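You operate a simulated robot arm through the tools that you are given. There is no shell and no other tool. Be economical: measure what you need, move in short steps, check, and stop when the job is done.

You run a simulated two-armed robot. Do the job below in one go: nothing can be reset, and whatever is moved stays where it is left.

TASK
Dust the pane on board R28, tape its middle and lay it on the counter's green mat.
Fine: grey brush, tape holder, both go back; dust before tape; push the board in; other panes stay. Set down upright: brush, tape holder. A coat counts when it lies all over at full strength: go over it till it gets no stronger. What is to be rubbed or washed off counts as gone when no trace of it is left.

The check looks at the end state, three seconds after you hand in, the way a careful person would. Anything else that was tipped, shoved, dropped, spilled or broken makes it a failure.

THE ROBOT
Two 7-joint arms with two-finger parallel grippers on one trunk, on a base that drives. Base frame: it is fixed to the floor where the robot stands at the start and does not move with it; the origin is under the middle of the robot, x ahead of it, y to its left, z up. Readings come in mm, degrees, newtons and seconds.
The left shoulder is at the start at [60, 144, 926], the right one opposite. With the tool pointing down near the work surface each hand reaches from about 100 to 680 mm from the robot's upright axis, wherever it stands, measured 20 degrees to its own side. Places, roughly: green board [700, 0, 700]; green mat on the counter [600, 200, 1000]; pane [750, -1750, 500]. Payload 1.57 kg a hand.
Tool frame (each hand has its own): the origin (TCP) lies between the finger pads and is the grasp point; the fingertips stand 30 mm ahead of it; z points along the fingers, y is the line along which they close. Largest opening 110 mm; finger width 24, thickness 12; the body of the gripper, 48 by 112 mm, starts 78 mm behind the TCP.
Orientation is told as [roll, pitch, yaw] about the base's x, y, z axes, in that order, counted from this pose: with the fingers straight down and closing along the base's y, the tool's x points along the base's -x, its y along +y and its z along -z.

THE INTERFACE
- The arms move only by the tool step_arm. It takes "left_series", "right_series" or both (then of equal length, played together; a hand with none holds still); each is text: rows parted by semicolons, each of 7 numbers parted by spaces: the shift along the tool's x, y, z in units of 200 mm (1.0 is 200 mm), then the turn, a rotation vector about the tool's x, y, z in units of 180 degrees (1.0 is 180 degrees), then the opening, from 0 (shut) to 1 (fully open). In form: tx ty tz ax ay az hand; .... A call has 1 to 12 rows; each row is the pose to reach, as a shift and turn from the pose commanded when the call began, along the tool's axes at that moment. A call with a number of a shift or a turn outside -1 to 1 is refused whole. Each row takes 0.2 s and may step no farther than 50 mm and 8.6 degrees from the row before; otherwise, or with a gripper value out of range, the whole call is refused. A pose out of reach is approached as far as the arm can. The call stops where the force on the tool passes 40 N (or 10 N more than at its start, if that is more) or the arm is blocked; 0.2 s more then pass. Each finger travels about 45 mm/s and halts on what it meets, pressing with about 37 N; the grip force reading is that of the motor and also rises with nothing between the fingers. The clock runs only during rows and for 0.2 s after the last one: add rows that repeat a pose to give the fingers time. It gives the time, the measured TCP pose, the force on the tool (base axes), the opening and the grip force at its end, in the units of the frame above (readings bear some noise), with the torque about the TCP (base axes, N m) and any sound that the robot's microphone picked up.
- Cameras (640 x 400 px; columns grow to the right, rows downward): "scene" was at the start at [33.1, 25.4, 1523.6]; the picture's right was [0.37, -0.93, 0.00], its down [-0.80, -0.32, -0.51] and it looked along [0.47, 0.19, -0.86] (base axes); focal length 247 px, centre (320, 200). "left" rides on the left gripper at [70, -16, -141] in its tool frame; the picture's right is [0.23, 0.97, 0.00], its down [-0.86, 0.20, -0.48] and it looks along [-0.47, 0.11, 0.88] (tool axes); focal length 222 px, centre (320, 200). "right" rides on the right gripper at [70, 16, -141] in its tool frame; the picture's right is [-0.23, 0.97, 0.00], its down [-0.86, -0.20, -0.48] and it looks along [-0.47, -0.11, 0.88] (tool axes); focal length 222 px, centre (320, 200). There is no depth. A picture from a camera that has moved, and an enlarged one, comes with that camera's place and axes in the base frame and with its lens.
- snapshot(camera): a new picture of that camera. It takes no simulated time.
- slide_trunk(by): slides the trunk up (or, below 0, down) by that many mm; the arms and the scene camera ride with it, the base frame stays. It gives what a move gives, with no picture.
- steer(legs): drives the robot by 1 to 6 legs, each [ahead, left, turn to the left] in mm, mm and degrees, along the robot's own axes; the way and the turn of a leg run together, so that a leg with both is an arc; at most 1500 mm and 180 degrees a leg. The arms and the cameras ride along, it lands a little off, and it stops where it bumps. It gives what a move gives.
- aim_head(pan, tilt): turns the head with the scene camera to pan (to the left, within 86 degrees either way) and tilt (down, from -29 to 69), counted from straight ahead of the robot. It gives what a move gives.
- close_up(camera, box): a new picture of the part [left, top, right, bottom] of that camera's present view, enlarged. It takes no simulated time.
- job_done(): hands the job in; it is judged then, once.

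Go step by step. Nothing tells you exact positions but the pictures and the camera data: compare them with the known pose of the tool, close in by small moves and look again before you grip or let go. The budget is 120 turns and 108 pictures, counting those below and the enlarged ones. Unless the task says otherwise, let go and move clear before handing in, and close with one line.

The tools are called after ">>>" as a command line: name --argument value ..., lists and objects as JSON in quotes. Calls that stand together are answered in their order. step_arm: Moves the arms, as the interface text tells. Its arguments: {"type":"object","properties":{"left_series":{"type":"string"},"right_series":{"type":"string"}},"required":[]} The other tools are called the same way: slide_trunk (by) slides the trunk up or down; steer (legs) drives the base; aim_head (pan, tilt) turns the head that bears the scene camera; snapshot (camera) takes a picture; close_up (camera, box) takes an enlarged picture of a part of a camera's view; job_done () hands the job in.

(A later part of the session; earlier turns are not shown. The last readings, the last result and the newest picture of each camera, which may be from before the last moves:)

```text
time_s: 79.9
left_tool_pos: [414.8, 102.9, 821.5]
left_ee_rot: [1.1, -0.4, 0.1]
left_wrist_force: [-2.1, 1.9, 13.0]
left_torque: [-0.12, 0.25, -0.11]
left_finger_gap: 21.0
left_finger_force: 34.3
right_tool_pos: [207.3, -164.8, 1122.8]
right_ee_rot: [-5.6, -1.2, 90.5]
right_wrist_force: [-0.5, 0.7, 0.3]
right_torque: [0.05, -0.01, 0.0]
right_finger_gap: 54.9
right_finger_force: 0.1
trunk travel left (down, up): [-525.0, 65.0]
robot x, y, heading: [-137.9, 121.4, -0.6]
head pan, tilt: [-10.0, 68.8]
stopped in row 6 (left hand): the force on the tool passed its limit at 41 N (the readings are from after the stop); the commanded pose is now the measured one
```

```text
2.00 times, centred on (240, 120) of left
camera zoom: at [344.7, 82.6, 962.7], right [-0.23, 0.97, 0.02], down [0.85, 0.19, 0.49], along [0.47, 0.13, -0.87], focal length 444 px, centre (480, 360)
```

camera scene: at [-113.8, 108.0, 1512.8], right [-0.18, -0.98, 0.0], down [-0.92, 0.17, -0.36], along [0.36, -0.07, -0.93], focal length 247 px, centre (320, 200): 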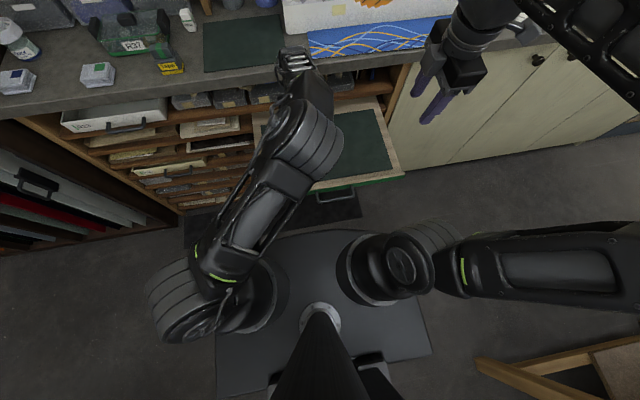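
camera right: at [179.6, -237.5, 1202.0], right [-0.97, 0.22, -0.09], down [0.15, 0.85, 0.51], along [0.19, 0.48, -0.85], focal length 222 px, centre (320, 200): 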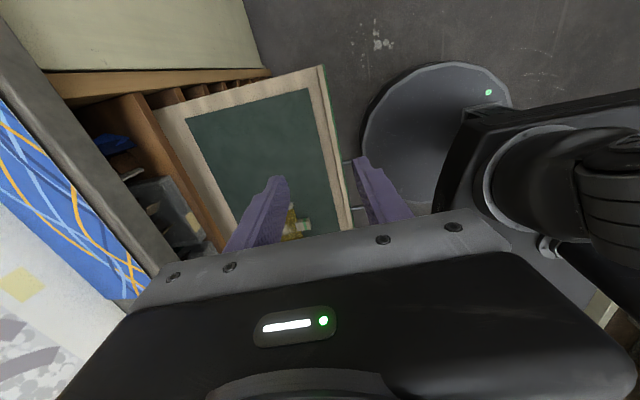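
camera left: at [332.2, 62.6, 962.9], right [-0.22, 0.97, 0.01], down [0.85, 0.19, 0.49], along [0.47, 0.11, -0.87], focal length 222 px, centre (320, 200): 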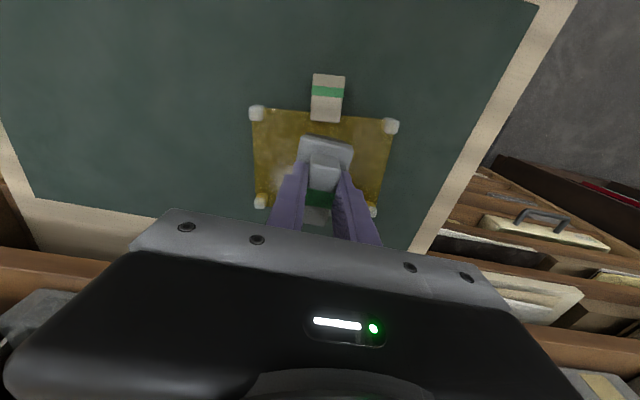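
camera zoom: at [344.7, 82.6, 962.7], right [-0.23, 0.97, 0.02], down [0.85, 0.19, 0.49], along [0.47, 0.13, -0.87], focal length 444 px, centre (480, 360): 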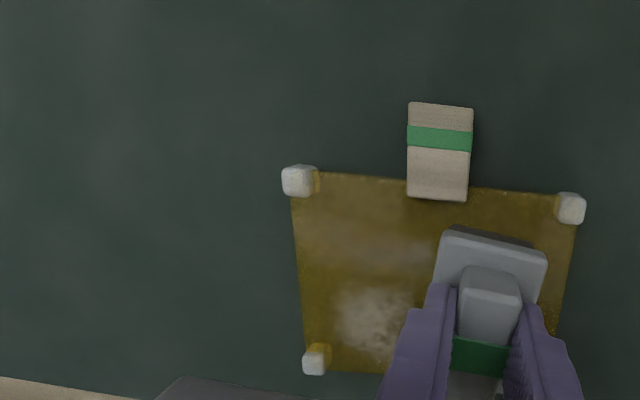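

The brush met a corner post, and the pane now sits at about (419, 82), turned 7.7°. I'll lift, align the hand's yaw with the pane, and set down lightly on the remaining dust spot near (437, 57).

>>> step_arm --left_series "0 0 -0.06 0 0 0 0.1;-0.06 -0.11 -0.06 0.003 0 -0.02 0.1;-0.1235 -0.227 -0.06 0.003 0 -0.043 0.1;-0.1235 -0.227 -0.02 0.003 0 -0.043 0.1;-0.1235 -0.227 -0.005 0.003 0 -0.043 0.1;-0.1235 -0.227 -0.005 0.003 0 -0.043 0.1"

>>> snapshot --camera "left"

```text
time_s: 81.3
left_tool_pos: [441.1, 56.6, 822.3]
left_ee_rot: [0.5, -0.5, 7.8]
left_wrist_force: [-1.6, 1.2, 9.5]
left_torque: [-0.14, 0.23, 0.02]
left_finger_gap: 21.1
left_finger_force: 33.6
right_tool_pos: [207.6, -164.4, 1124.0]
right_ee_rot: [-5.6, -1.1, 90.4]
right_wrist_force: [-0.2, 0.8, -0.6]
right_torque: [0.0, 0.02, 0.0]
right_finger_gap: 55.1
right_finger_force: 0.1
trunk travel left (down, up): [-525.0, 65.0]
robot x, y, heading: [-141.9, 116.5, -0.4]
head pan, tilt: [-10.0, 68.8]
```

```text
52 pictures are left
camera left: at [373.5, 28.3, 962.7], right [-0.36, 0.93, 0.01], down [0.82, 0.31, 0.49], along [0.45, 0.18, -0.87], focal length 222 px, centre (320, 200)
```

left: 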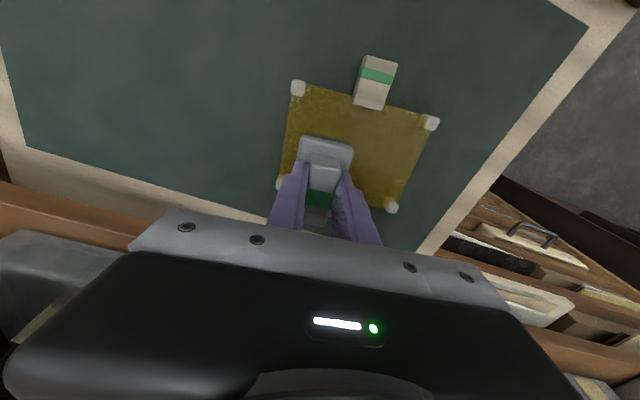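

Aligned with about 9 N contact. Now I'll make strokes along the pane within the posts.

>>> step_arm --left_series "0 0.1 -0.004 0 0 0 0.1;0 0.26 -0.004 0 0 0 0.1;0 0.13 -0.004 0 0 0 0.1;0 0 -0.004 0 0 0 0.1;-0.02 0.02 -0.004 0 0 0 0.1;-0.02 0.13 -0.004 0 0 0 0.1;-0.02 0.26 -0.004 0 0 0 0.1;0.06 0.26 -0.004 0 0 0 0.1;0.06 0.13 -0.004 0 0 0 0.1;0.06 0 -0.004 0 0 0 0.1;0 0 -0.004 0 0 0 0.1;0 0.13 -0.004 0 0 0 0.1"

>>> snapshot --camera "left"

```text
time_s: 83.9
left_tool_pos: [434.9, 85.9, 822.6]
left_ee_rot: [0.5, -0.4, 7.7]
left_wrist_force: [-0.7, -0.5, -0.8]
left_torque: [-0.03, 0.0, 0.03]
left_finger_gap: 21.0
left_finger_force: 34.2
right_tool_pos: [207.4, -164.4, 1123.4]
right_ee_rot: [-5.5, -1.0, 90.6]
right_wrist_force: [0.2, 0.5, 0.7]
right_torque: [0.03, -0.04, -0.01]
right_finger_gap: 54.9
right_finger_force: 0.1
trunk travel left (down, up): [-525.0, 65.0]
robot x, y, heading: [-138.7, 116.5, -0.2]
head pan, tilt: [-10.0, 68.8]
```

```text
51 pictures are left
camera left: at [366.8, 57.0, 963.5], right [-0.36, 0.93, 0.01], down [0.82, 0.31, 0.49], along [0.45, 0.18, -0.87], focal length 222 px, centre (320, 200)
```

left: 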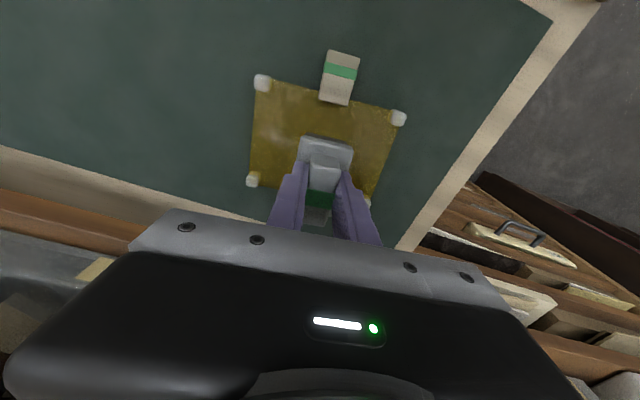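

Most dust looks gone. I'll lift, move aside and inspect the whole pane enlarged.

>>> step_arm --left_series "0 0 -0.15 0 0 0 0.1;0.05 0.15 -0.2 0 0 0 0.1;0.1 0.35 -0.2 0 0 0 0.1;0.1 0.5 -0.2 0 0 0 0.1;0.1 0.6 -0.2 0 0 0 0.1"

>>> close_up --camera "left" --box '[90, 40, 330, 190]'

```text
time_s: 85.1
left_tool_pos: [398.1, 199.1, 862.0]
left_ee_rot: [0.5, -0.4, 7.8]
left_wrist_force: [1.0, -0.2, 0.0]
left_torque: [-0.03, 0.0, 0.03]
left_finger_gap: 20.9
left_finger_force: 34.7
right_tool_pos: [209.0, -163.4, 1123.3]
right_ee_rot: [-5.6, -1.1, 90.5]
right_wrist_force: [-0.2, 0.5, -0.5]
right_torque: [0.0, 0.02, -0.02]
right_finger_gap: 54.8
right_finger_force: 0.0
trunk travel left (down, up): [-525.0, 65.0]
robot x, y, heading: [-139.9, 120.5, -0.3]
head pan, tilt: [-10.0, 68.8]
```

```text
2.67 times, centred on (210, 115) of left
camera zoom: at [331.6, 170.6, 1003.5], right [-0.36, 0.93, 0.01], down [0.82, 0.31, 0.49], along [0.45, 0.18, -0.87], focal length 592 px, centre (613, 427)
```

zoom: 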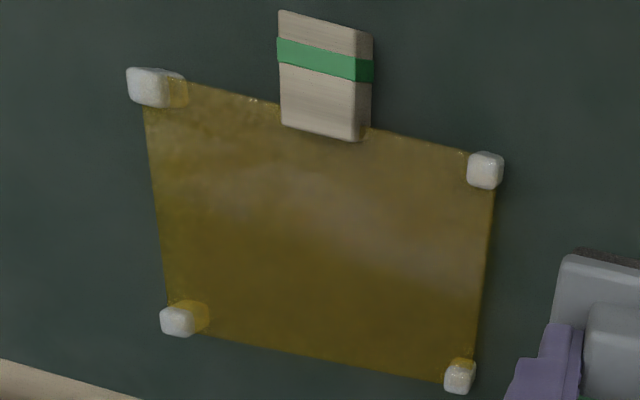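

A faint haze band may remain toward the front half. I'll brush again, concentrating there, and find light contact first.

>>> step_arm --left_series "0 -0.2 0 0 0 0 0.1;0.01 -0.4 0 0 0 0 0.1;0.0185 -0.6 0 0 0 0 0.1;0.0185 -0.709 0 0 0 0 0.1;0.0185 -0.709 0.16 0 0 0 0.1;0.0185 -0.709 0.2 0 0 0 0.1;0.0185 -0.709 0.205 0 0 0 0.1"

>>> step_arm --left_series "0 0 0.01 0 0 0 0.1;0 0 0.01 0 0 0 0.1"

```text
time_s: 86.7
left_tool_pos: [417.3, 58.7, 821.6]
left_ee_rot: [0.5, -0.7, 7.8]
left_wrist_force: [2.8, 1.3, 14.5]
left_torque: [-0.21, 0.15, 0.03]
left_finger_gap: 20.9
left_finger_force: 34.1
right_tool_pos: [207.9, -164.3, 1122.9]
right_ee_rot: [-5.7, -1.0, 90.5]
right_wrist_force: [0.2, -0.7, 0.2]
right_torque: [0.0, 0.02, -0.01]
right_finger_gap: 55.1
right_finger_force: 0.0
trunk travel left (down, up): [-525.0, 65.0]
robot x, y, heading: [-137.5, 116.9, -0.2]
head pan, tilt: [-10.0, 68.8]
```

```text
time_s: 87.3
left_tool_pos: [416.8, 58.7, 821.5]
left_ee_rot: [0.3, -0.7, 7.8]
left_wrist_force: [5.0, -0.5, 34.4]
left_torque: [-0.39, 0.48, 0.0]
left_finger_gap: 21.0
left_finger_force: 34.2
right_tool_pos: [207.0, -164.8, 1124.7]
right_ee_rot: [-5.6, -1.1, 90.4]
right_wrist_force: [-0.7, -0.2, 0.5]
right_torque: [0.0, 0.0, 0.03]
right_finger_gap: 55.0
right_finger_force: 0.0
trunk travel left (down, up): [-525.0, 65.0]
robot x, y, heading: [-141.3, 116.3, -0.5]
head pan, tilt: [-10.0, 68.8]
```

>>> step_arm --left_series "0 0 -0.012 0 0 0 0.1;0.01 0.13 -0.012 0 0 0 0.1;0.01 0.26 -0.012 0 0 0 0.1;0.01 0.13 -0.012 0 0 0 0.1;0.01 0 -0.012 0 0 0 0.1;-0.05 0 -0.012 0 0 0 0.1;-0.05 0.13 -0.012 0 0 0 0.1;-0.05 0.26 -0.012 0 0 0 0.1;-0.05 0.33 -0.012 0 0 0 0.1;-0.05 0.13 -0.012 0 0 0 0.1;-0.05 -0.06 -0.012 0 0 0 0.1;-0.05 0.1 -0.012 0 0 0 0.1"

>>> step_arm --left_series "0 0 -0.15 0 0 0 0.1;0.05 0.15 -0.2 0 0 0 0.1;0.1 0.35 -0.2 0 0 0 0.1;0.1 0.5 -0.2 0 0 0 0.1;0.1 0.7 -0.2 0 0 0 0.1"

>>> close_up --camera "left" --box '[70, 40, 310, 190]'

```text
time_s: 89.9
left_tool_pos: [421.9, 80.0, 822.1]
left_ee_rot: [0.5, -0.4, 7.8]
left_wrist_force: [-0.2, -2.1, 8.6]
left_torque: [-0.34, -0.01, -0.01]
left_finger_gap: 20.7
left_finger_force: 34.2
right_tool_pos: [206.7, -164.6, 1124.4]
right_ee_rot: [-5.6, -1.0, 90.5]
right_wrist_force: [-0.3, -0.3, 0.0]
right_torque: [-0.03, -0.01, -0.01]
right_finger_gap: 55.0
right_finger_force: 0.0
trunk travel left (down, up): [-525.0, 65.0]
robot x, y, heading: [-142.6, 119.7, -0.5]
head pan, tilt: [-10.0, 68.8]
```

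```text
time_s: 91.1
left_tool_pos: [384.2, 216.9, 861.9]
left_ee_rot: [0.4, -0.4, 7.8]
left_wrist_force: [0.2, 1.3, -1.3]
left_torque: [0.04, -0.02, 0.0]
left_finger_gap: 21.1
left_finger_force: 34.3
right_tool_pos: [207.4, -163.2, 1123.7]
right_ee_rot: [-5.6, -1.0, 90.5]
right_wrist_force: [-0.7, 0.1, -0.1]
right_torque: [0.01, 0.0, -0.03]
right_finger_gap: 54.8
right_finger_force: 0.0
trunk travel left (down, up): [-525.0, 65.0]
robot x, y, heading: [-139.3, 114.6, -0.4]
head pan, tilt: [-10.0, 68.8]
```

```text
2.67 times, centred on (190, 115) of left
camera zoom: at [317.6, 188.2, 1003.8], right [-0.36, 0.93, 0.01], down [0.82, 0.31, 0.49], along [0.45, 0.18, -0.87], focal length 592 px, centre (667, 427)
```

zoom: 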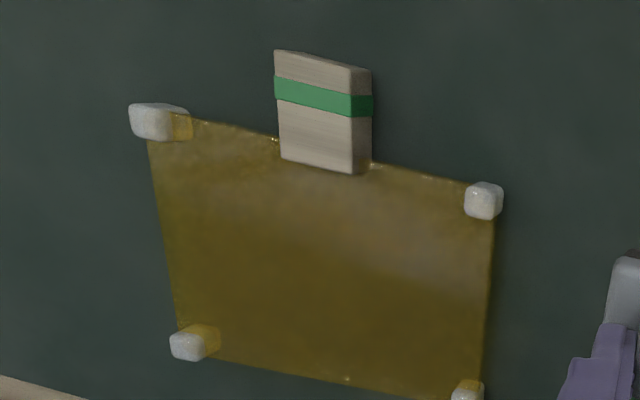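

The haze band moved relative to the pane as the camera moved, so it's likely a reflection. I'll check from the scene camera too.

>>> aim_head --pan -5 --tilt 55

>>> snapshot --camera "scene"

```text
time_s: 91.8
left_tool_pos: [384.9, 215.6, 862.8]
left_ee_rot: [0.6, -0.4, 7.9]
left_wrist_force: [0.3, 0.5, -1.2]
left_torque: [0.01, -0.02, -0.03]
left_finger_gap: 20.9
left_finger_force: 34.0
right_tool_pos: [208.0, -164.8, 1123.0]
right_ee_rot: [-5.6, -1.1, 90.5]
right_wrist_force: [-1.1, 0.4, 0.2]
right_torque: [0.0, 0.01, 0.01]
right_finger_gap: 55.1
right_finger_force: 0.0
trunk travel left (down, up): [-525.0, 65.0]
robot x, y, heading: [-141.3, 119.0, -0.4]
head pan, tilt: [-5.0, 55.0]
```

```text
48 pictures are left
camera scene: at [-97.1, 111.5, 1528.2], right [-0.09, -1.0, 0.0], down [-0.82, 0.08, -0.57], along [0.57, -0.05, -0.82], focal length 247 px, centre (320, 200)
```

scene: 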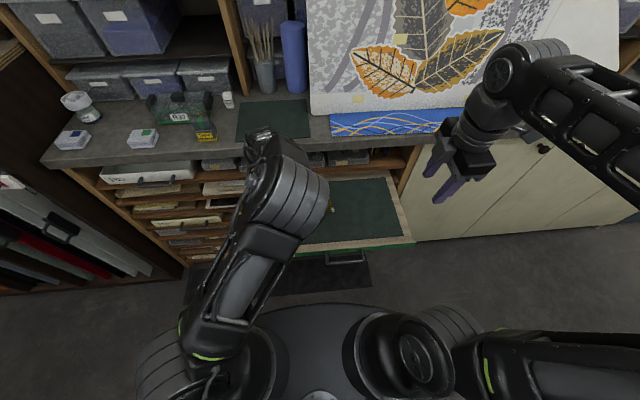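

>>> step_arm --left_series "0 0 -0.2 0 0 0.02 0.1;0 0.1 -0.4 0 0 0.043 0.1;0 0.3 -0.5 0 0 0.043 0.1;0 0.5 -0.6 0 0 0.043 0.1;0 0.6 -0.8 0 0 0.043 0.1;0 0.7 -1 0 0 0.043 0.1;0 0.7 -1 0 0 0.043 0.1"

>>> slide_trunk --by 60

>>> snapshot --camera "scene"

```text
time_s: 93.4
left_tool_pos: [363.7, 353.9, 1065.4]
left_ee_rot: [0.6, -0.2, 0.1]
left_wrist_force: [0.1, -0.6, -0.8]
left_torque: [0.0, 0.01, -0.01]
left_finger_gap: 21.0
left_finger_force: 33.7
right_tool_pos: [207.9, -165.1, 1123.0]
right_ee_rot: [-5.6, -1.1, 90.5]
right_wrist_force: [0.7, 0.8, -0.3]
right_torque: [-0.01, 0.0, 0.01]
right_finger_gap: 55.2
right_finger_force: 0.0
trunk travel left (down, up): [-525.0, 65.0]
robot x, y, heading: [-138.2, 120.2, -0.3]
head pan, tilt: [-5.0, 55.0]
```

```text
time_s: 94.4
left_tool_pos: [365.0, 353.7, 1125.0]
left_ee_rot: [0.6, -0.3, 0.0]
left_wrist_force: [0.3, -0.8, -0.3]
left_torque: [0.02, -0.02, -0.02]
left_finger_gap: 21.1
left_finger_force: 34.2
right_tool_pos: [208.3, -165.0, 1183.2]
right_ee_rot: [-5.5, -1.1, 90.5]
right_wrist_force: [0.2, -0.3, -0.7]
right_torque: [0.0, -0.01, 0.02]
right_finger_gap: 54.8
right_finger_force: 0.1
trunk travel left (down, up): [-585.0, 5.0]
robot x, y, heading: [-139.1, 120.6, -0.4]
head pan, tilt: [-5.0, 55.0]
```

```text
47 pictures are left
camera scene: at [-96.9, 111.4, 1588.2], right [-0.09, -1.0, 0.0], down [-0.82, 0.08, -0.57], along [0.57, -0.05, -0.82], focal length 247 px, centre (320, 200)
```

scene: 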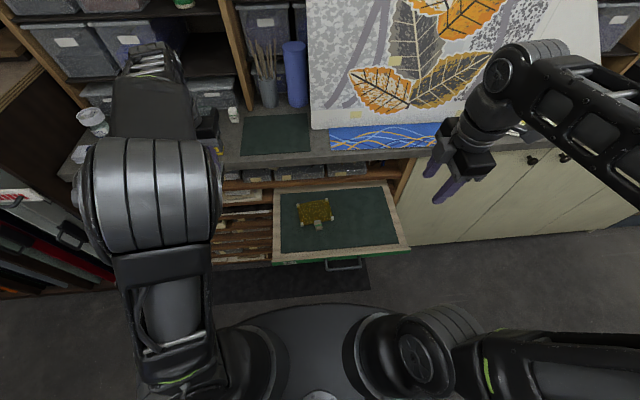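

>>> close_up --camera "scene" --box '[276, 184, 356, 234]'

>>> close_up --camera "left" --box '[60, 30, 300, 180]'

```text
8.00 times, centred on (316, 209) of scene
camera zoom: at [-96.9, 111.4, 1588.2], right [-0.09, -1.0, 0.0], down [-0.82, 0.08, -0.57], along [0.57, -0.05, -0.82], focal length 1980 px, centre (352, 128)
```

zoom: 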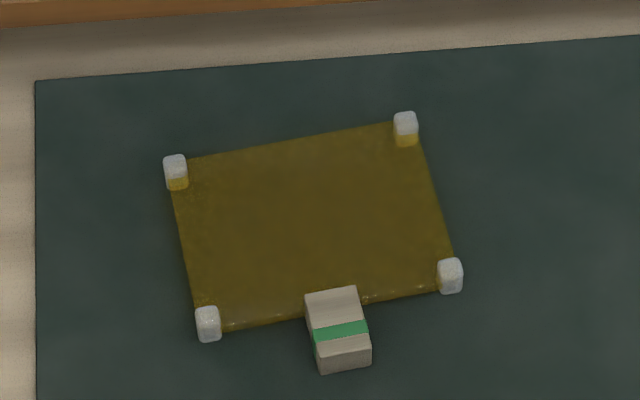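

```text
2.67 times, centred on (180, 105) of left
camera zoom: at [293.9, 334.4, 1266.3], right [-0.23, 0.97, 0.01], down [0.85, 0.2, 0.49], along [0.47, 0.12, -0.87], focal length 592 px, centre (693, 453)
```

zoom: 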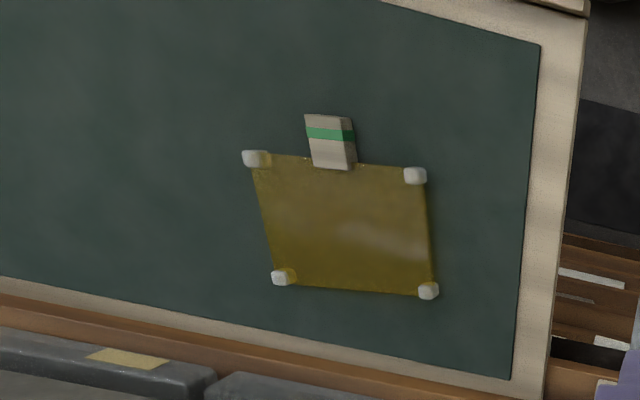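

The pane is clean from the scene view; the bright patch is only a reflection. Now I'll return the brush, driving left first, then forward.

>>> steer --legs '[[0, 222, 0], [140, 0, 0]]'

>>> snapshot --camera "left"

```text
time_s: 97.1
left_tool_pos: [506.0, 575.2, 1126.0]
left_ee_rot: [0.6, -0.3, 0.1]
left_wrist_force: [0.1, 1.4, -1.3]
left_torque: [0.01, 0.01, 0.01]
left_finger_gap: 21.1
left_finger_force: 34.0
right_tool_pos: [350.5, 56.8, 1182.8]
right_ee_rot: [-5.3, -1.2, 90.5]
right_wrist_force: [-0.1, -0.4, -0.6]
right_torque: [0.03, 0.05, -0.03]
right_finger_gap: 54.9
right_finger_force: 0.1
trunk travel left (down, up): [-585.0, 5.0]
robot x, y, heading: [-1.3, 340.6, -0.5]
head pan, tilt: [-5.0, 55.0]
```

```text
44 pictures are left
camera left: at [436.0, 555.6, 1265.8], right [-0.23, 0.97, 0.01], down [0.85, 0.2, 0.48], along [0.47, 0.12, -0.87], focal length 222 px, centre (320, 200)
```

left: 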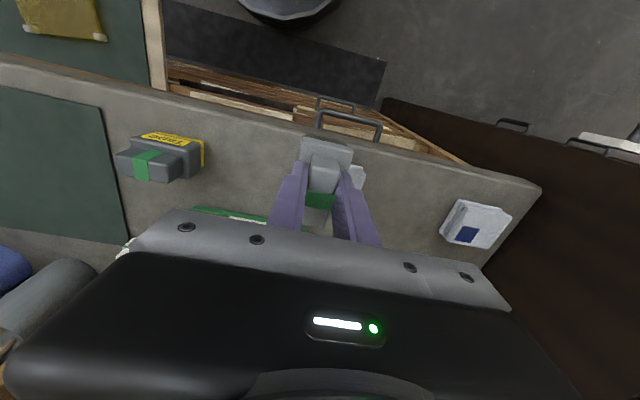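

>>> step_arm --left_series "-0.06 -0.12 0 0 0 0 0.1;-0.12 -0.24 0 0 0 0 0.1;-0.178 -0.339 0 0 0 0 0.1;-0.178 -0.339 0 0 0 0 0.1;-0.178 -0.339 0.15 0 0 0 0.1;-0.178 -0.339 0.28 0 0 0 0.1;-0.178 -0.339 0.315 0 0 0 0.1;-0.178 -0.339 0.315 0 0 0 0.1"

>>> snapshot --camera "left"

```text
time_s: 98.9
left_tool_pos: [542.2, 508.7, 1060.5]
left_ee_rot: [0.5, -0.4, 0.1]
left_wrist_force: [0.5, -0.4, -1.2]
left_torque: [0.02, -0.02, 0.0]
left_finger_gap: 21.0
left_finger_force: 34.6
right_tool_pos: [349.0, 56.1, 1183.2]
right_ee_rot: [-5.5, -1.1, 90.5]
right_wrist_force: [-0.2, 0.6, 0.3]
right_torque: [-0.02, -0.02, 0.02]
right_finger_gap: 55.0
right_finger_force: 0.0
trunk travel left (down, up): [-585.0, 5.0]
robot x, y, heading: [-1.1, 337.4, -0.2]
head pan, tilt: [-5.0, 55.0]
```

```text
43 pictures are left
camera left: at [470.9, 488.9, 1202.3], right [-0.23, 0.97, 0.01], down [0.85, 0.2, 0.49], along [0.47, 0.12, -0.87], focal length 222 px, centre (320, 200)
```

left: 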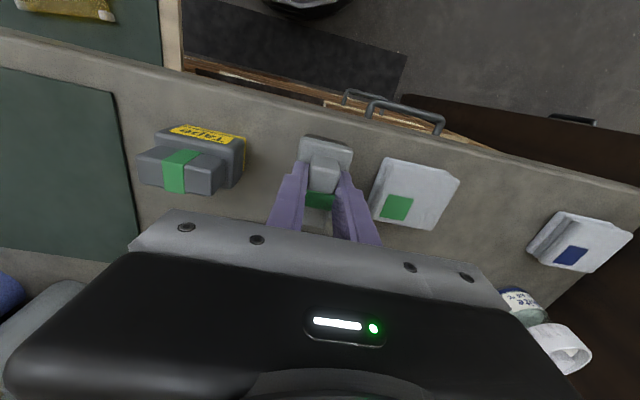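

>>> step_arm --left_series "0 0 0.012 0 0 0 0.1;0 0 0.02 0 0 0 0.1;0 0 0.02 0 0 0 0.1"

```text
time_s: 99.7
left_tool_pos: [540.4, 507.9, 1057.3]
left_ee_rot: [0.6, -0.3, 0.1]
left_wrist_force: [-0.3, -0.3, -0.7]
left_torque: [0.01, -0.04, 0.02]
left_finger_gap: 21.0
left_finger_force: 34.4
right_tool_pos: [349.1, 56.6, 1184.0]
right_ee_rot: [-5.6, -1.2, 90.5]
right_wrist_force: [-0.4, -0.3, 1.4]
right_torque: [0.02, -0.01, -0.01]
right_finger_gap: 55.0
right_finger_force: 0.1
trunk travel left (down, up): [-585.0, 5.0]
robot x, y, heading: [0.5, 339.7, -0.3]
head pan, tilt: [-5.0, 55.0]
```

>>> step_arm --left_series "0 0 0.01 0 0 0 0.1;0 0 0.01 0 0 0 0.1"

```text
time_s: 100.3
left_tool_pos: [541.0, 508.6, 1056.0]
left_ee_rot: [0.6, -0.3, 0.1]
left_wrist_force: [0.0, -0.6, 1.8]
left_torque: [0.0, 0.08, -0.01]
left_finger_gap: 20.9
left_finger_force: 33.6
right_tool_pos: [348.6, 57.3, 1183.9]
right_ee_rot: [-5.4, -1.1, 90.5]
right_wrist_force: [-0.1, -0.3, -0.5]
right_torque: [-0.01, 0.01, -0.02]
right_finger_gap: 54.9
right_finger_force: 0.0
trunk travel left (down, up): [-585.0, 5.0]
robot x, y, heading: [0.4, 339.9, -0.6]
head pan, tilt: [-5.0, 55.0]
```

It touches down lightly. I'll release, rise, and move over the tape holder.

>>> step_arm --left_series "0 0 0 0 0 0 0.3;0 0 0 0 0 0 0.4;0 0 0 0 0 0 0.4;0 0 -0.15 0 0 0 0.4;0 0 -0.35 0 0 0 0.5;0 -0.2 -0.37 0 0 0 0.6;0 -0.4 -0.37 0 0 0 0.6;-0.02 -0.5 -0.37 0 0 0 0.6;-0.02 -0.5 -0.37 0 0 0 0.6"

>>> snapshot --camera "left"

```text
time_s: 102.3
left_tool_pos: [543.5, 405.6, 1127.6]
left_ee_rot: [0.6, -0.4, 0.1]
left_wrist_force: [-0.6, 0.0, 0.2]
left_torque: [-0.01, 0.02, 0.02]
left_finger_gap: 66.2
left_finger_force: 0.0
right_tool_pos: [348.9, 57.4, 1183.6]
right_ee_rot: [-5.5, -1.1, 90.4]
right_wrist_force: [0.2, -0.1, -0.2]
right_torque: [-0.04, -0.02, 0.03]
right_finger_gap: 55.1
right_finger_force: 0.0
trunk travel left (down, up): [-585.0, 5.0]
robot x, y, heading: [-1.1, 338.0, -0.3]
head pan, tilt: [-5.0, 55.0]
```

```text
42 pictures are left
camera left: at [473.6, 385.7, 1268.6], right [-0.23, 0.97, 0.01], down [0.85, 0.2, 0.49], along [0.47, 0.12, -0.87], focal length 222 px, centre (320, 200)
```

left: 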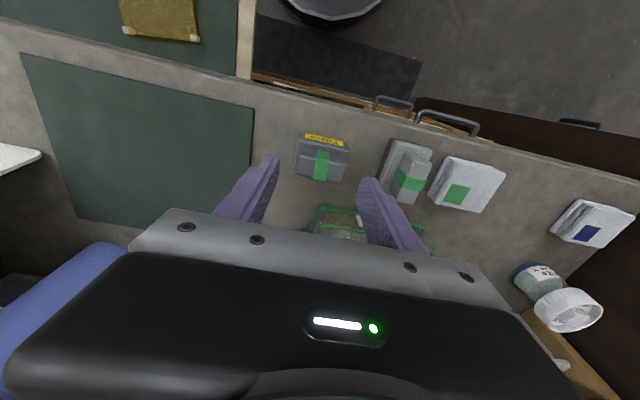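

The brush stands upright back in its place. The tape handle is centred at (546, 406), so I'll descend and grip it.

>>> step_arm --left_series "-0.012 0.002 0.1 0 0 0 0.62;-0.012 0.002 0.2 0 0 0 0.62;-0.012 0.002 0.315 0 0 0 0.62;-0.012 0.002 0.315 0 0 0 0.62"

>>> snapshot --camera "left"

```text
time_s: 103.3
left_tool_pos: [547.7, 406.3, 1066.2]
left_ee_rot: [0.6, -0.4, 0.2]
left_wrist_force: [0.5, 0.3, 0.2]
left_torque: [0.0, 0.01, -0.03]
left_finger_gap: 68.1
left_finger_force: 0.0
right_tool_pos: [347.9, 56.8, 1183.5]
right_ee_rot: [-5.5, -1.2, 90.5]
right_wrist_force: [-0.6, -0.3, 0.7]
right_torque: [0.0, 0.01, -0.01]
right_finger_gap: 54.9
right_finger_force: 0.1
trunk travel left (down, up): [-585.0, 5.0]
robot x, y, heading: [-0.2, 343.6, -0.5]
head pan, tilt: [-5.0, 55.0]
```

```text
41 pictures are left
camera left: at [477.7, 387.8, 1207.2], right [-0.23, 0.97, 0.01], down [0.85, 0.2, 0.49], along [0.47, 0.12, -0.87], focal length 222 px, centre (320, 200)
```

left: 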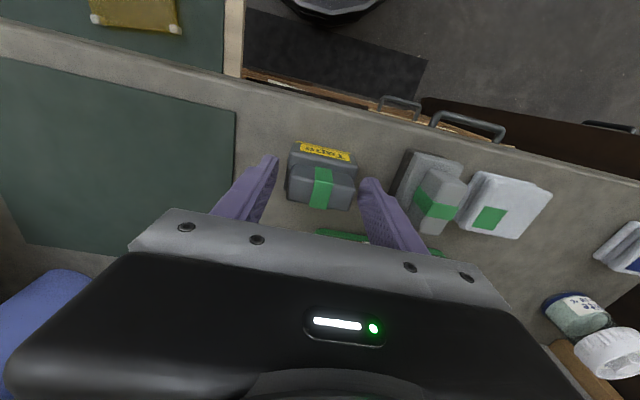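

>>> step_arm --left_series "0 0 0.012 0 0 0 0.5;0 0 0.012 0 0 0 0.3;0 0 0.012 0 0 0 0.25;0 0 0.012 0 0 0 0.25;0 0 0.012 0 0 0 0.25"

```text
time_s: 104.5
left_tool_pos: [547.0, 408.1, 1063.8]
left_ee_rot: [0.5, -0.4, 0.0]
left_wrist_force: [1.1, -0.4, 3.8]
left_torque: [-0.15, -0.09, 0.03]
left_finger_gap: 49.3
left_finger_force: 36.8
right_tool_pos: [349.1, 56.2, 1183.2]
right_ee_rot: [-5.4, -1.1, 90.5]
right_wrist_force: [0.1, 0.5, 0.0]
right_torque: [0.0, -0.03, 0.03]
right_finger_gap: 54.8
right_finger_force: 0.1
trunk travel left (down, up): [-585.0, 5.0]
robot x, y, heading: [0.6, 339.6, -0.4]
head pan, tilt: [-5.0, 55.0]
```

Gripped at 49 mm. I'll lift, retract, and drive back to the pane position.

>>> step_arm --left_series "0 0 -0.1 0 0 0 0.25;0 0 -0.25 0 0 0 0.25;0 0 -0.38 0 0 0 0.25;0.2 0 -0.38 0 0 0 0.25;0.4 0 -0.38 0 0 0 0.25;0.6 0 -0.38 0 0 0 0.25;0.65 0 -0.38 0 0 0 0.25;0.65 0 -0.38 0 0 0 0.25"

>>> steer --legs '[[0, -222, 0], [-140, 0, 0]]'

>>> close_up --camera "left" --box '[80, 20, 480, 270]'

```text
time_s: 106.3
left_tool_pos: [415.9, 406.9, 1138.6]
left_ee_rot: [0.6, -0.2, 0.1]
left_wrist_force: [0.3, -0.5, -1.0]
left_torque: [-0.02, 0.04, -0.05]
left_finger_gap: 49.2
left_finger_force: 36.9
right_tool_pos: [348.9, 56.1, 1184.6]
right_ee_rot: [-5.5, -1.1, 90.5]
right_wrist_force: [0.0, -0.5, -0.5]
right_torque: [-0.02, 0.0, 0.0]
right_finger_gap: 54.8
right_finger_force: 0.1
trunk travel left (down, up): [-585.0, 5.0]
robot x, y, heading: [1.3, 337.7, -0.6]
head pan, tilt: [-5.0, 55.0]
```

```text
time_s: 108.9
left_tool_pos: [277.4, 185.3, 1139.5]
left_ee_rot: [0.7, -0.4, 0.0]
left_wrist_force: [-1.3, -0.4, -1.0]
left_torque: [0.01, 0.02, -0.03]
left_finger_gap: 49.3
left_finger_force: 37.0
right_tool_pos: [207.8, -164.9, 1184.7]
right_ee_rot: [-5.6, -1.2, 90.3]
right_wrist_force: [-0.3, 0.7, 0.2]
right_torque: [0.0, -0.02, 0.02]
right_finger_gap: 55.0
right_finger_force: 0.1
trunk travel left (down, up): [-585.0, 5.0]
robot x, y, heading: [-137.1, 122.1, -0.6]
head pan, tilt: [-5.0, 55.0]
```

```text
1.60 times, centred on (280, 145) of left
camera zoom: at [207.4, 166.6, 1280.0], right [-0.23, 0.97, 0.01], down [0.85, 0.19, 0.49], along [0.47, 0.12, -0.87], focal length 355 px, centre (384, 288)
```

zoom: 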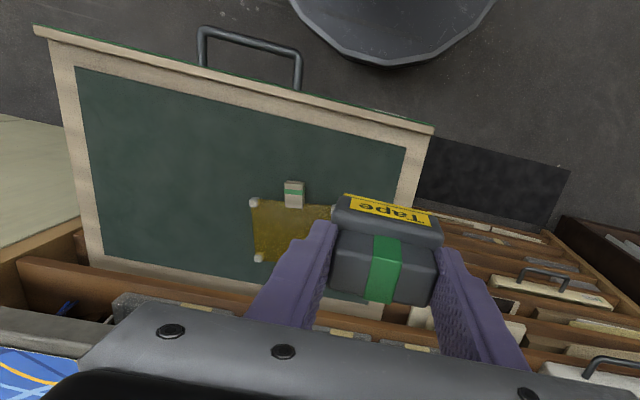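

The pane centre is at (418, 87), turned 7.6°. I'll move over it, aligned, and come down to a hover.

>>> slide_trunk --by -60

>>> step_arm --left_series "-0.18 -0.12 0 0 0 -0.02 0.25;-0.36 -0.25 0 0 0 -0.042 0.25;-0.54 -0.38 0 0 0 -0.042 0.25;-0.705 -0.49 0.05 0 0 -0.042 0.25;-0.705 -0.49 0.25 0 0 -0.042 0.25;-0.705 -0.49 0.45 0 0 -0.042 0.25;-0.705 -0.49 0.65 0 0 -0.042 0.25;-0.705 -0.49 0.85 0 0 -0.042 0.25;-0.705 -0.49 1 0 0 -0.042 0.25;-0.705 -0.49 1 0 0 -0.042 0.25"

>>> snapshot --camera "left"

```text
time_s: 109.9
left_tool_pos: [278.3, 184.5, 1078.1]
left_ee_rot: [0.6, -0.3, -0.1]
left_wrist_force: [-1.0, -0.8, -1.2]
left_torque: [-0.01, -0.02, 0.0]
left_finger_gap: 49.2
left_finger_force: 37.0
right_tool_pos: [211.4, -164.9, 1123.8]
right_ee_rot: [-5.6, -1.1, 90.2]
right_wrist_force: [-0.9, -0.2, -0.5]
right_torque: [-0.01, -0.02, -0.01]
right_finger_gap: 55.2
right_finger_force: 0.0
trunk travel left (down, up): [-525.0, 65.0]
robot x, y, heading: [-133.5, 119.6, -0.6]
head pan, tilt: [-5.0, 55.0]
```

```text
time_s: 112.1
left_tool_pos: [420.8, 90.0, 880.3]
left_ee_rot: [0.7, -0.5, 7.5]
left_wrist_force: [-0.5, 0.3, -1.1]
left_torque: [-0.04, 0.01, 0.02]
left_finger_gap: 49.5
left_finger_force: 36.5
left hand out of reach, approached as far as the arm can: row 4
right_tool_pos: [211.4, -164.2, 1123.4]
right_ee_rot: [-5.5, -1.1, 90.3]
right_wrist_force: [-0.9, -0.6, -0.2]
right_torque: [0.0, -0.01, -0.01]
right_finger_gap: 55.0
right_finger_force: 0.0
trunk travel left (down, up): [-525.0, 65.0]
robot x, y, heading: [-138.7, 115.0, -0.8]
head pan, tilt: [-5.0, 55.0]
```

```text
39 pictures are left
camera left: at [352.9, 61.8, 1021.4], right [-0.35, 0.94, 0.01], down [0.82, 0.3, 0.49], along [0.45, 0.18, -0.87], focal length 222 px, centre (320, 200)
```

left: 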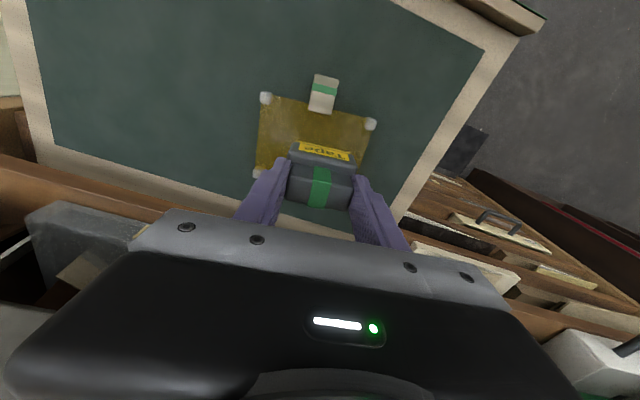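

>>> step_arm --left_series "0 -0.02 0.1 0 0 0 0.25;0 -0.02 0.2 0 0 0 0.25;0 -0.02 0.225 0 0 0 0.25;0 -0.02 0.225 0 0 0 0.25"

>>> snapshot --camera "left"

```text
time_s: 113.1
left_tool_pos: [421.6, 85.0, 833.9]
left_ee_rot: [0.6, -0.4, 7.5]
left_wrist_force: [-1.0, 0.8, -0.6]
left_torque: [0.02, 0.0, -0.05]
left_finger_gap: 49.0
left_finger_force: 37.1
right_tool_pos: [211.1, -166.0, 1123.5]
right_ee_rot: [-5.4, -1.1, 90.3]
right_wrist_force: [-0.3, 1.4, 0.5]
right_torque: [-0.03, -0.02, 0.02]
right_finger_gap: 54.6
right_finger_force: 0.1
trunk travel left (down, up): [-525.0, 65.0]
robot x, y, heading: [-137.7, 118.8, -0.7]
head pan, tilt: [-5.0, 55.0]
```

```text
38 pictures are left
camera left: at [354.3, 57.6, 974.6], right [-0.35, 0.94, 0.01], down [0.82, 0.3, 0.49], along [0.45, 0.18, -0.87], focal length 222 px, centre (320, 200)
```

left: 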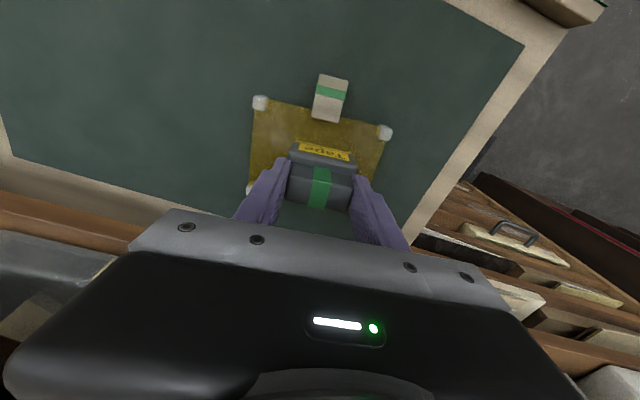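

>>> step_arm --left_series "-0.01 -0.012 0 0 0 0 0.25;-0.01 -0.012 0.01 0 0 0 0.25;-0.01 -0.012 0.015 0 0 0 0.25;-0.01 -0.012 0.015 0 0 0 0.25"

```text
time_s: 114.1
left_tool_pos: [424.2, 83.1, 831.5]
left_ee_rot: [0.4, -0.6, 7.6]
left_wrist_force: [-0.2, -0.9, 10.2]
left_torque: [-0.35, -0.15, 0.0]
left_finger_gap: 49.2
left_finger_force: 36.3
right_tool_pos: [209.9, -165.1, 1124.0]
right_ee_rot: [-5.6, -1.2, 90.3]
right_wrist_force: [-0.2, -0.7, 0.3]
right_torque: [0.0, 0.0, 0.02]
right_finger_gap: 54.9
right_finger_force: 0.1
trunk travel left (down, up): [-525.0, 65.0]
robot x, y, heading: [-137.4, 115.5, -0.6]
head pan, tilt: [-5.0, 55.0]
```

Pressed at about 10 N. I'll hold a moment, then lift aside to see what it left.

>>> step_arm --left_series "0 0 0.005 0 0 0 0.25;0 0 0.005 0 0 0 0.25;0 0 -0.1 0 0 0 0.25;0.05 0.15 -0.2 0 0 0 0.25;0.1 0.35 -0.2 0 0 0 0.25;0.15 0.55 -0.2 0 0 0 0.25;0.15 0.7 -0.2 0 0 0 0.25;0.15 0.7 -0.2 0 0 0 0.25"

>>> close_up --camera "left" --box '[60, 40, 300, 190]'

```text
time_s: 115.9
left_tool_pos: [374.0, 220.1, 871.4]
left_ee_rot: [0.5, -0.3, 7.5]
left_wrist_force: [0.2, 0.7, -1.6]
left_torque: [-0.02, 0.02, -0.01]
left_finger_gap: 49.1
left_finger_force: 36.8
right_tool_pos: [210.4, -164.9, 1122.9]
right_ee_rot: [-5.5, -1.1, 90.2]
right_wrist_force: [0.4, -1.0, -0.9]
right_torque: [-0.01, -0.04, -0.04]
right_finger_gap: 54.9
right_finger_force: 0.0
trunk travel left (down, up): [-525.0, 65.0]
robot x, y, heading: [-140.3, 120.2, -0.6]
head pan, tilt: [-5.0, 55.0]
```

```text
2.67 times, centred on (180, 115) of left
camera zoom: at [306.9, 192.4, 1012.5], right [-0.35, 0.94, 0.01], down [0.82, 0.3, 0.49], along [0.45, 0.18, -0.87], focal length 592 px, centre (693, 427)
```

zoom: 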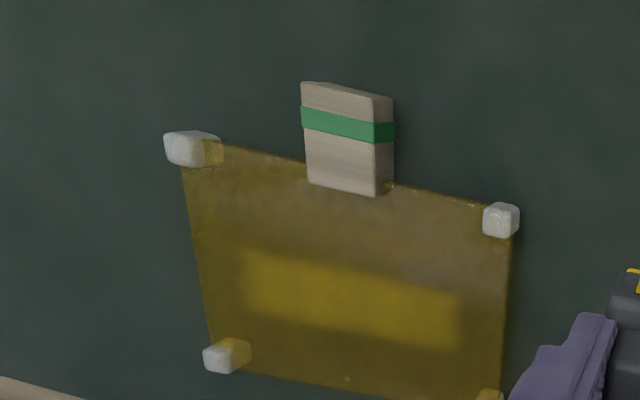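

It left a yellow strip in the middle, still translucent. I'll go over it again with contact and small movements, then compare.

>>> step_arm --left_series "0 -0.15 0 0 0 0 0.25;-0.05 -0.35 0 0 0 0 0.25;-0.1 -0.55 0 0 0 0 0.25;-0.15 -0.7 0 0 0 0 0.25;-0.15 -0.7 0.15 0 0 0 0.25;-0.15 -0.7 0.2 0 0 0 0.25;-0.15 -0.7 0.205 0 0 0 0.25;-0.15 -0.66 0.205 0 0 0 0.25;-0.15 -0.7 0.205 0 0 0 0.25;-0.15 -0.74 0.205 0 0 0 0.25;-0.15 -0.7 0.205 0 0 0 0.25;-0.15 -0.7 0.205 0 0 0 0.25"

>>> step_arm --left_series "0 0.04 0 0 0 0 0.25;0 0 0 0 0 0 0.25;0 -0.04 0 0 0 0 0.25;0 0 0 0 0 0 0.25;0 0 -0.1 0 0 0 0.25;0.05 0.15 -0.2 0 0 0 0.25;0.1 0.35 -0.2 0 0 0 0.25;0.15 0.55 -0.2 0 0 0 0.25;0.15 0.7 -0.2 0 0 0 0.25;0.15 0.7 -0.2 0 0 0 0.25"

>>> close_up --camera "left" --box '[60, 40, 300, 190]'

```text
time_s: 118.5
left_tool_pos: [424.1, 80.5, 831.6]
left_ee_rot: [0.3, -0.7, 7.2]
left_wrist_force: [5.0, -8.7, 24.7]
left_torque: [-0.81, -0.38, -0.01]
left_finger_gap: 49.0
left_finger_force: 36.8
right_tool_pos: [209.5, -166.7, 1124.2]
right_ee_rot: [-5.5, -1.1, 90.3]
right_wrist_force: [0.4, 0.4, -0.4]
right_torque: [0.01, 0.02, 0.01]
right_finger_gap: 54.8
right_finger_force: 0.0
trunk travel left (down, up): [-525.0, 65.0]
robot x, y, heading: [-139.7, 117.0, -0.5]
head pan, tilt: [-5.0, 55.0]
```

```text
time_s: 120.7
left_tool_pos: [373.2, 220.9, 870.5]
left_ee_rot: [0.7, -0.4, 7.5]
left_wrist_force: [0.2, -0.4, -1.7]
left_torque: [0.0, 0.0, 0.01]
left_finger_gap: 49.2
left_finger_force: 36.6
right_tool_pos: [210.9, -165.6, 1123.6]
right_ee_rot: [-5.5, -1.1, 90.3]
right_wrist_force: [0.5, -0.1, -0.2]
right_torque: [0.02, 0.0, 0.02]
right_finger_gap: 55.1
right_finger_force: 0.1
trunk travel left (down, up): [-525.0, 65.0]
robot x, y, heading: [-134.4, 121.2, -0.8]
head pan, tilt: [-5.0, 55.0]
```

```text
2.67 times, centred on (180, 115) of left
camera zoom: at [306.8, 192.7, 1011.9], right [-0.35, 0.94, 0.01], down [0.82, 0.3, 0.49], along [0.45, 0.18, -0.87], focal length 592 px, centre (693, 427)
```

zoom: 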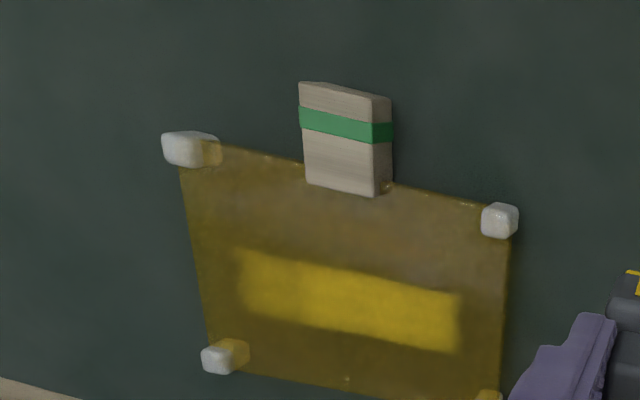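

It got stronger. The strip spans about ±44 mm along the pane, so I'll sweep ±20 mm over it several times.

>>> step_arm --left_series "0 -0.15 0 0 0 0 0.25;-0.05 -0.35 0 0 0 0 0.25;-0.1 -0.55 0 0 0 0 0.25;-0.15 -0.68 0 0 0 0 0.25;-0.15 -0.68 0.15 0 0 0 0.25;-0.15 -0.68 0.2 0 0 0 0.25;-0.15 -0.62 0.2 0 0 0 0.25;-0.15 -0.58 0.2 0 0 0 0.25;-0.15 -0.63 0.2 0 0 0 0.25;-0.15 -0.7 0.2 0 0 0 0.25;-0.15 -0.78 0.2 0 0 0 0.25;-0.15 -0.78 0.2 0 0 0 0.25"

>>> step_arm --left_series "-0.01 0.05 0 0 0 0 0.25;-0.01 0.1 0 0 0 0 0.25;-0.01 0.15 0 0 0 0 0.25;-0.01 0.2 0 0 0 0 0.25;0.02 0.2 0 0 0 0 0.25;0.02 0.15 0 0 0 0 0.25;0.02 0.1 0 0 0 0 0.25;0.02 0.05 0 0 0 0 0.25;0.02 0 0 0 0 0 0.25;0.02 0.05 0 0 0 0 0.25;0 0.1 0 0 0 0 0.25"

>>> step_arm --left_series "0 0 -0.1 0 0 0 0.25;0.05 0.15 -0.2 0 0 0 0.25;0.1 0.35 -0.2 0 0 0 0.25;0.15 0.55 -0.2 0 0 0 0.25;0.15 0.7 -0.2 0 0 0 0.25;0.15 0.7 -0.2 0 0 0 0.25"

>>> close_up --camera "left" --box '[60, 40, 300, 190]'

```text
time_s: 123.3
left_tool_pos: [424.1, 68.6, 830.5]
left_ee_rot: [0.6, -0.6, 7.5]
left_wrist_force: [0.4, 6.9, 24.0]
left_torque: [-0.13, -0.23, 0.06]
left_finger_gap: 49.5
left_finger_force: 36.5
right_tool_pos: [209.9, -164.8, 1124.9]
right_ee_rot: [-5.6, -1.0, 90.4]
right_wrist_force: [0.1, -0.4, -0.1]
right_torque: [-0.01, 0.0, 0.02]
right_finger_gap: 54.7
right_finger_force: 0.1
trunk travel left (down, up): [-525.0, 65.0]
robot x, y, heading: [-136.3, 115.8, -0.7]
head pan, tilt: [-5.0, 55.0]
```

```text
time_s: 124.7
left_tool_pos: [419.5, 106.0, 831.6]
left_ee_rot: [1.0, -0.7, 7.6]
left_wrist_force: [-1.9, 2.5, 16.8]
left_torque: [-0.25, 0.12, -0.07]
left_finger_gap: 49.2
left_finger_force: 36.7
right_tool_pos: [209.9, -164.2, 1124.3]
right_ee_rot: [-5.7, -1.1, 90.4]
right_wrist_force: [0.4, -0.5, 0.0]
right_torque: [0.03, 0.02, -0.02]
right_finger_gap: 54.9
right_finger_force: 0.0
trunk travel left (down, up): [-525.0, 65.0]
robot x, y, heading: [-136.7, 116.6, -0.6]
head pan, tilt: [-5.0, 55.0]
stopped in row 7 (left hand): the force on the tool passed its limit at 42 N (the readings are from after the stop); the commanded pose is now the measured one
```

```text
time_s: 126.1
left_tool_pos: [369.0, 238.4, 870.7]
left_ee_rot: [1.0, -0.4, 7.7]
left_wrist_force: [-1.0, -0.6, -0.5]
left_torque: [-0.02, -0.02, -0.01]
left_finger_gap: 49.3
left_finger_force: 36.9
right_tool_pos: [210.6, -164.5, 1123.7]
right_ee_rot: [-5.5, -1.1, 90.5]
right_wrist_force: [-0.7, 0.0, 0.4]
right_torque: [-0.02, -0.02, 0.02]
right_finger_gap: 55.1
right_finger_force: 0.0
trunk travel left (down, up): [-525.0, 65.0]
robot x, y, heading: [-135.7, 121.7, -0.5]
head pan, tilt: [-5.0, 55.0]
```

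```text
2.67 times, centred on (180, 115) of left
camera zoom: at [302.2, 208.4, 1011.5], right [-0.36, 0.93, 0.02], down [0.82, 0.3, 0.49], along [0.45, 0.19, -0.87], focal length 592 px, centre (693, 427)
```

zoom: 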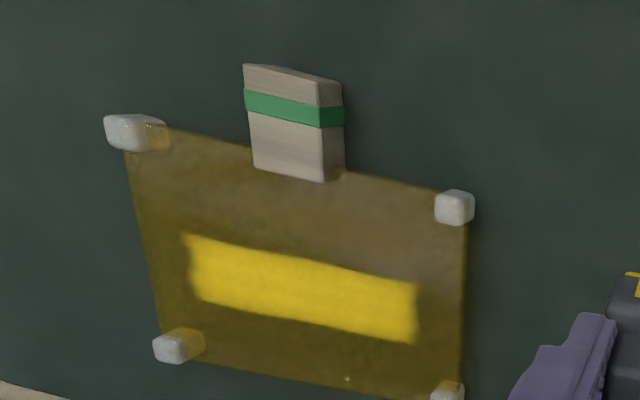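

Nearly opaque now. One more pass over it (±16 mm, to avoid the posts) to make sure it's saturated.

>>> step_arm --left_series "0 -0.2 0 0.003 0 0 0.25;-0.08 -0.4 0 0.003 0 0 0.25;-0.12 -0.6 0 0.003 0 0 0.25;-0.173 -0.785 0 0.003 0 0 0.25;-0.173 -0.785 0.15 0.003 0 0 0.25;-0.173 -0.785 0.193 0.003 0 0 0.25;-0.173 -0.75 0.195 0.003 0 0 0.25;-0.173 -0.71 0.195 0.003 0 0 0.25;-0.173 -0.76 0.195 0.003 0 0 0.25;-0.173 -0.81 0.195 0.003 0 0 0.25;-0.173 -0.86 0.195 0.003 0 0 0.25;-0.173 -0.785 0.195 0.003 0 0 0.25"

>>> step_arm --left_series "0.015 0.04 0 0 0 0 0.25;0.015 0.075 0 0 0 0 0.25;0.015 0.02 0 0 0 0 0.25;0.015 -0.03 0 0 0 0 0.25;0.015 -0.075 0 0 0 0 0.25;-0.015 -0.075 0 0 0 0 0.25;-0.015 -0.03 0 0 0 0 0.25;-0.015 0.03 0 0 0 0 0.25;-0.015 0.075 0 0 0 0 0.25;-0.015 0.03 0 0 0 0 0.25;0 0 0 0 0 0 0.25"

>>> step_arm --left_series "0 0 -0.1 0 0 0 0.25;0.05 0.15 -0.2 0 0 0 0.25;0.1 0.35 -0.2 0 0 0 0.25;0.15 0.55 -0.2 0 0 0 0.25;0.15 0.7 -0.2 0 0 0 0.25;0.15 0.7 -0.2 0 0 0 0.25"

>>> close_up --camera "left" --box '[60, 40, 300, 190]'

```text
time_s: 128.7
left_tool_pos: [426.9, 88.3, 830.7]
left_ee_rot: [0.3, -0.6, 7.6]
left_wrist_force: [0.3, -6.6, 15.9]
left_torque: [-0.72, -0.09, -0.01]
left_finger_gap: 49.1
left_finger_force: 37.0
right_tool_pos: [210.0, -163.8, 1123.9]
right_ee_rot: [-5.6, -1.1, 90.4]
right_wrist_force: [-0.4, 0.7, -0.2]
right_torque: [-0.04, 0.03, 0.0]
right_finger_gap: 54.8
right_finger_force: 0.0
trunk travel left (down, up): [-525.0, 65.0]
robot x, y, heading: [-136.9, 118.9, -0.7]
head pan, tilt: [-5.0, 55.0]
```

```text
time_s: 131.1
left_tool_pos: [425.5, 89.8, 829.2]
left_ee_rot: [0.6, -0.7, 7.9]
left_wrist_force: [2.9, 7.2, 21.3]
left_torque: [-0.02, -0.26, 0.1]
left_finger_gap: 49.0
left_finger_force: 36.9
right_tool_pos: [210.0, -163.3, 1123.8]
right_ee_rot: [-5.6, -1.0, 90.5]
right_wrist_force: [0.9, 0.3, -0.5]
right_torque: [0.03, 0.05, 0.0]
right_finger_gap: 55.0
right_finger_force: 0.1
trunk travel left (down, up): [-525.0, 65.0]
robot x, y, heading: [-135.3, 115.5, -0.3]
head pan, tilt: [-5.0, 55.0]
```

```text
time_s: 132.5
left_tool_pos: [380.6, 223.7, 869.3]
left_ee_rot: [0.6, -0.5, 7.7]
left_wrist_force: [-0.2, -0.5, -0.8]
left_torque: [-0.01, 0.04, 0.0]
left_finger_gap: 49.1
left_finger_force: 37.2
right_tool_pos: [212.7, -164.6, 1124.0]
right_ee_rot: [-5.5, -1.1, 90.3]
right_wrist_force: [-0.8, -0.2, 0.0]
right_torque: [0.0, 0.02, -0.05]
right_finger_gap: 55.0
right_finger_force: 0.0
trunk travel left (down, up): [-525.0, 65.0]
robot x, y, heading: [-135.6, 116.8, -0.5]
head pan, tilt: [-5.0, 55.0]
```

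```text
2.67 times, centred on (180, 115) of left
camera zoom: at [311.7, 195.0, 1009.5], right [-0.36, 0.93, 0.01], down [0.82, 0.31, 0.49], along [0.45, 0.18, -0.87], focal length 592 px, centre (693, 427)
```

zoom: 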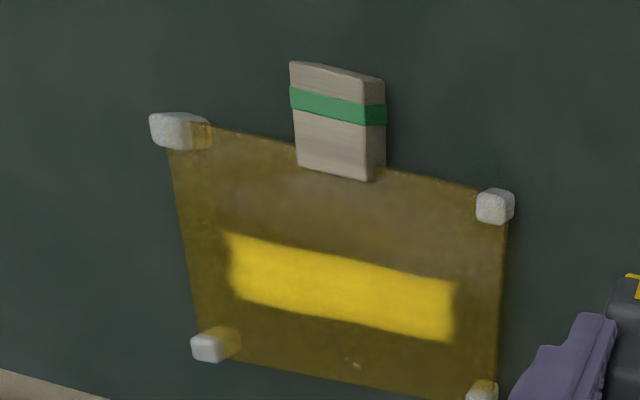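

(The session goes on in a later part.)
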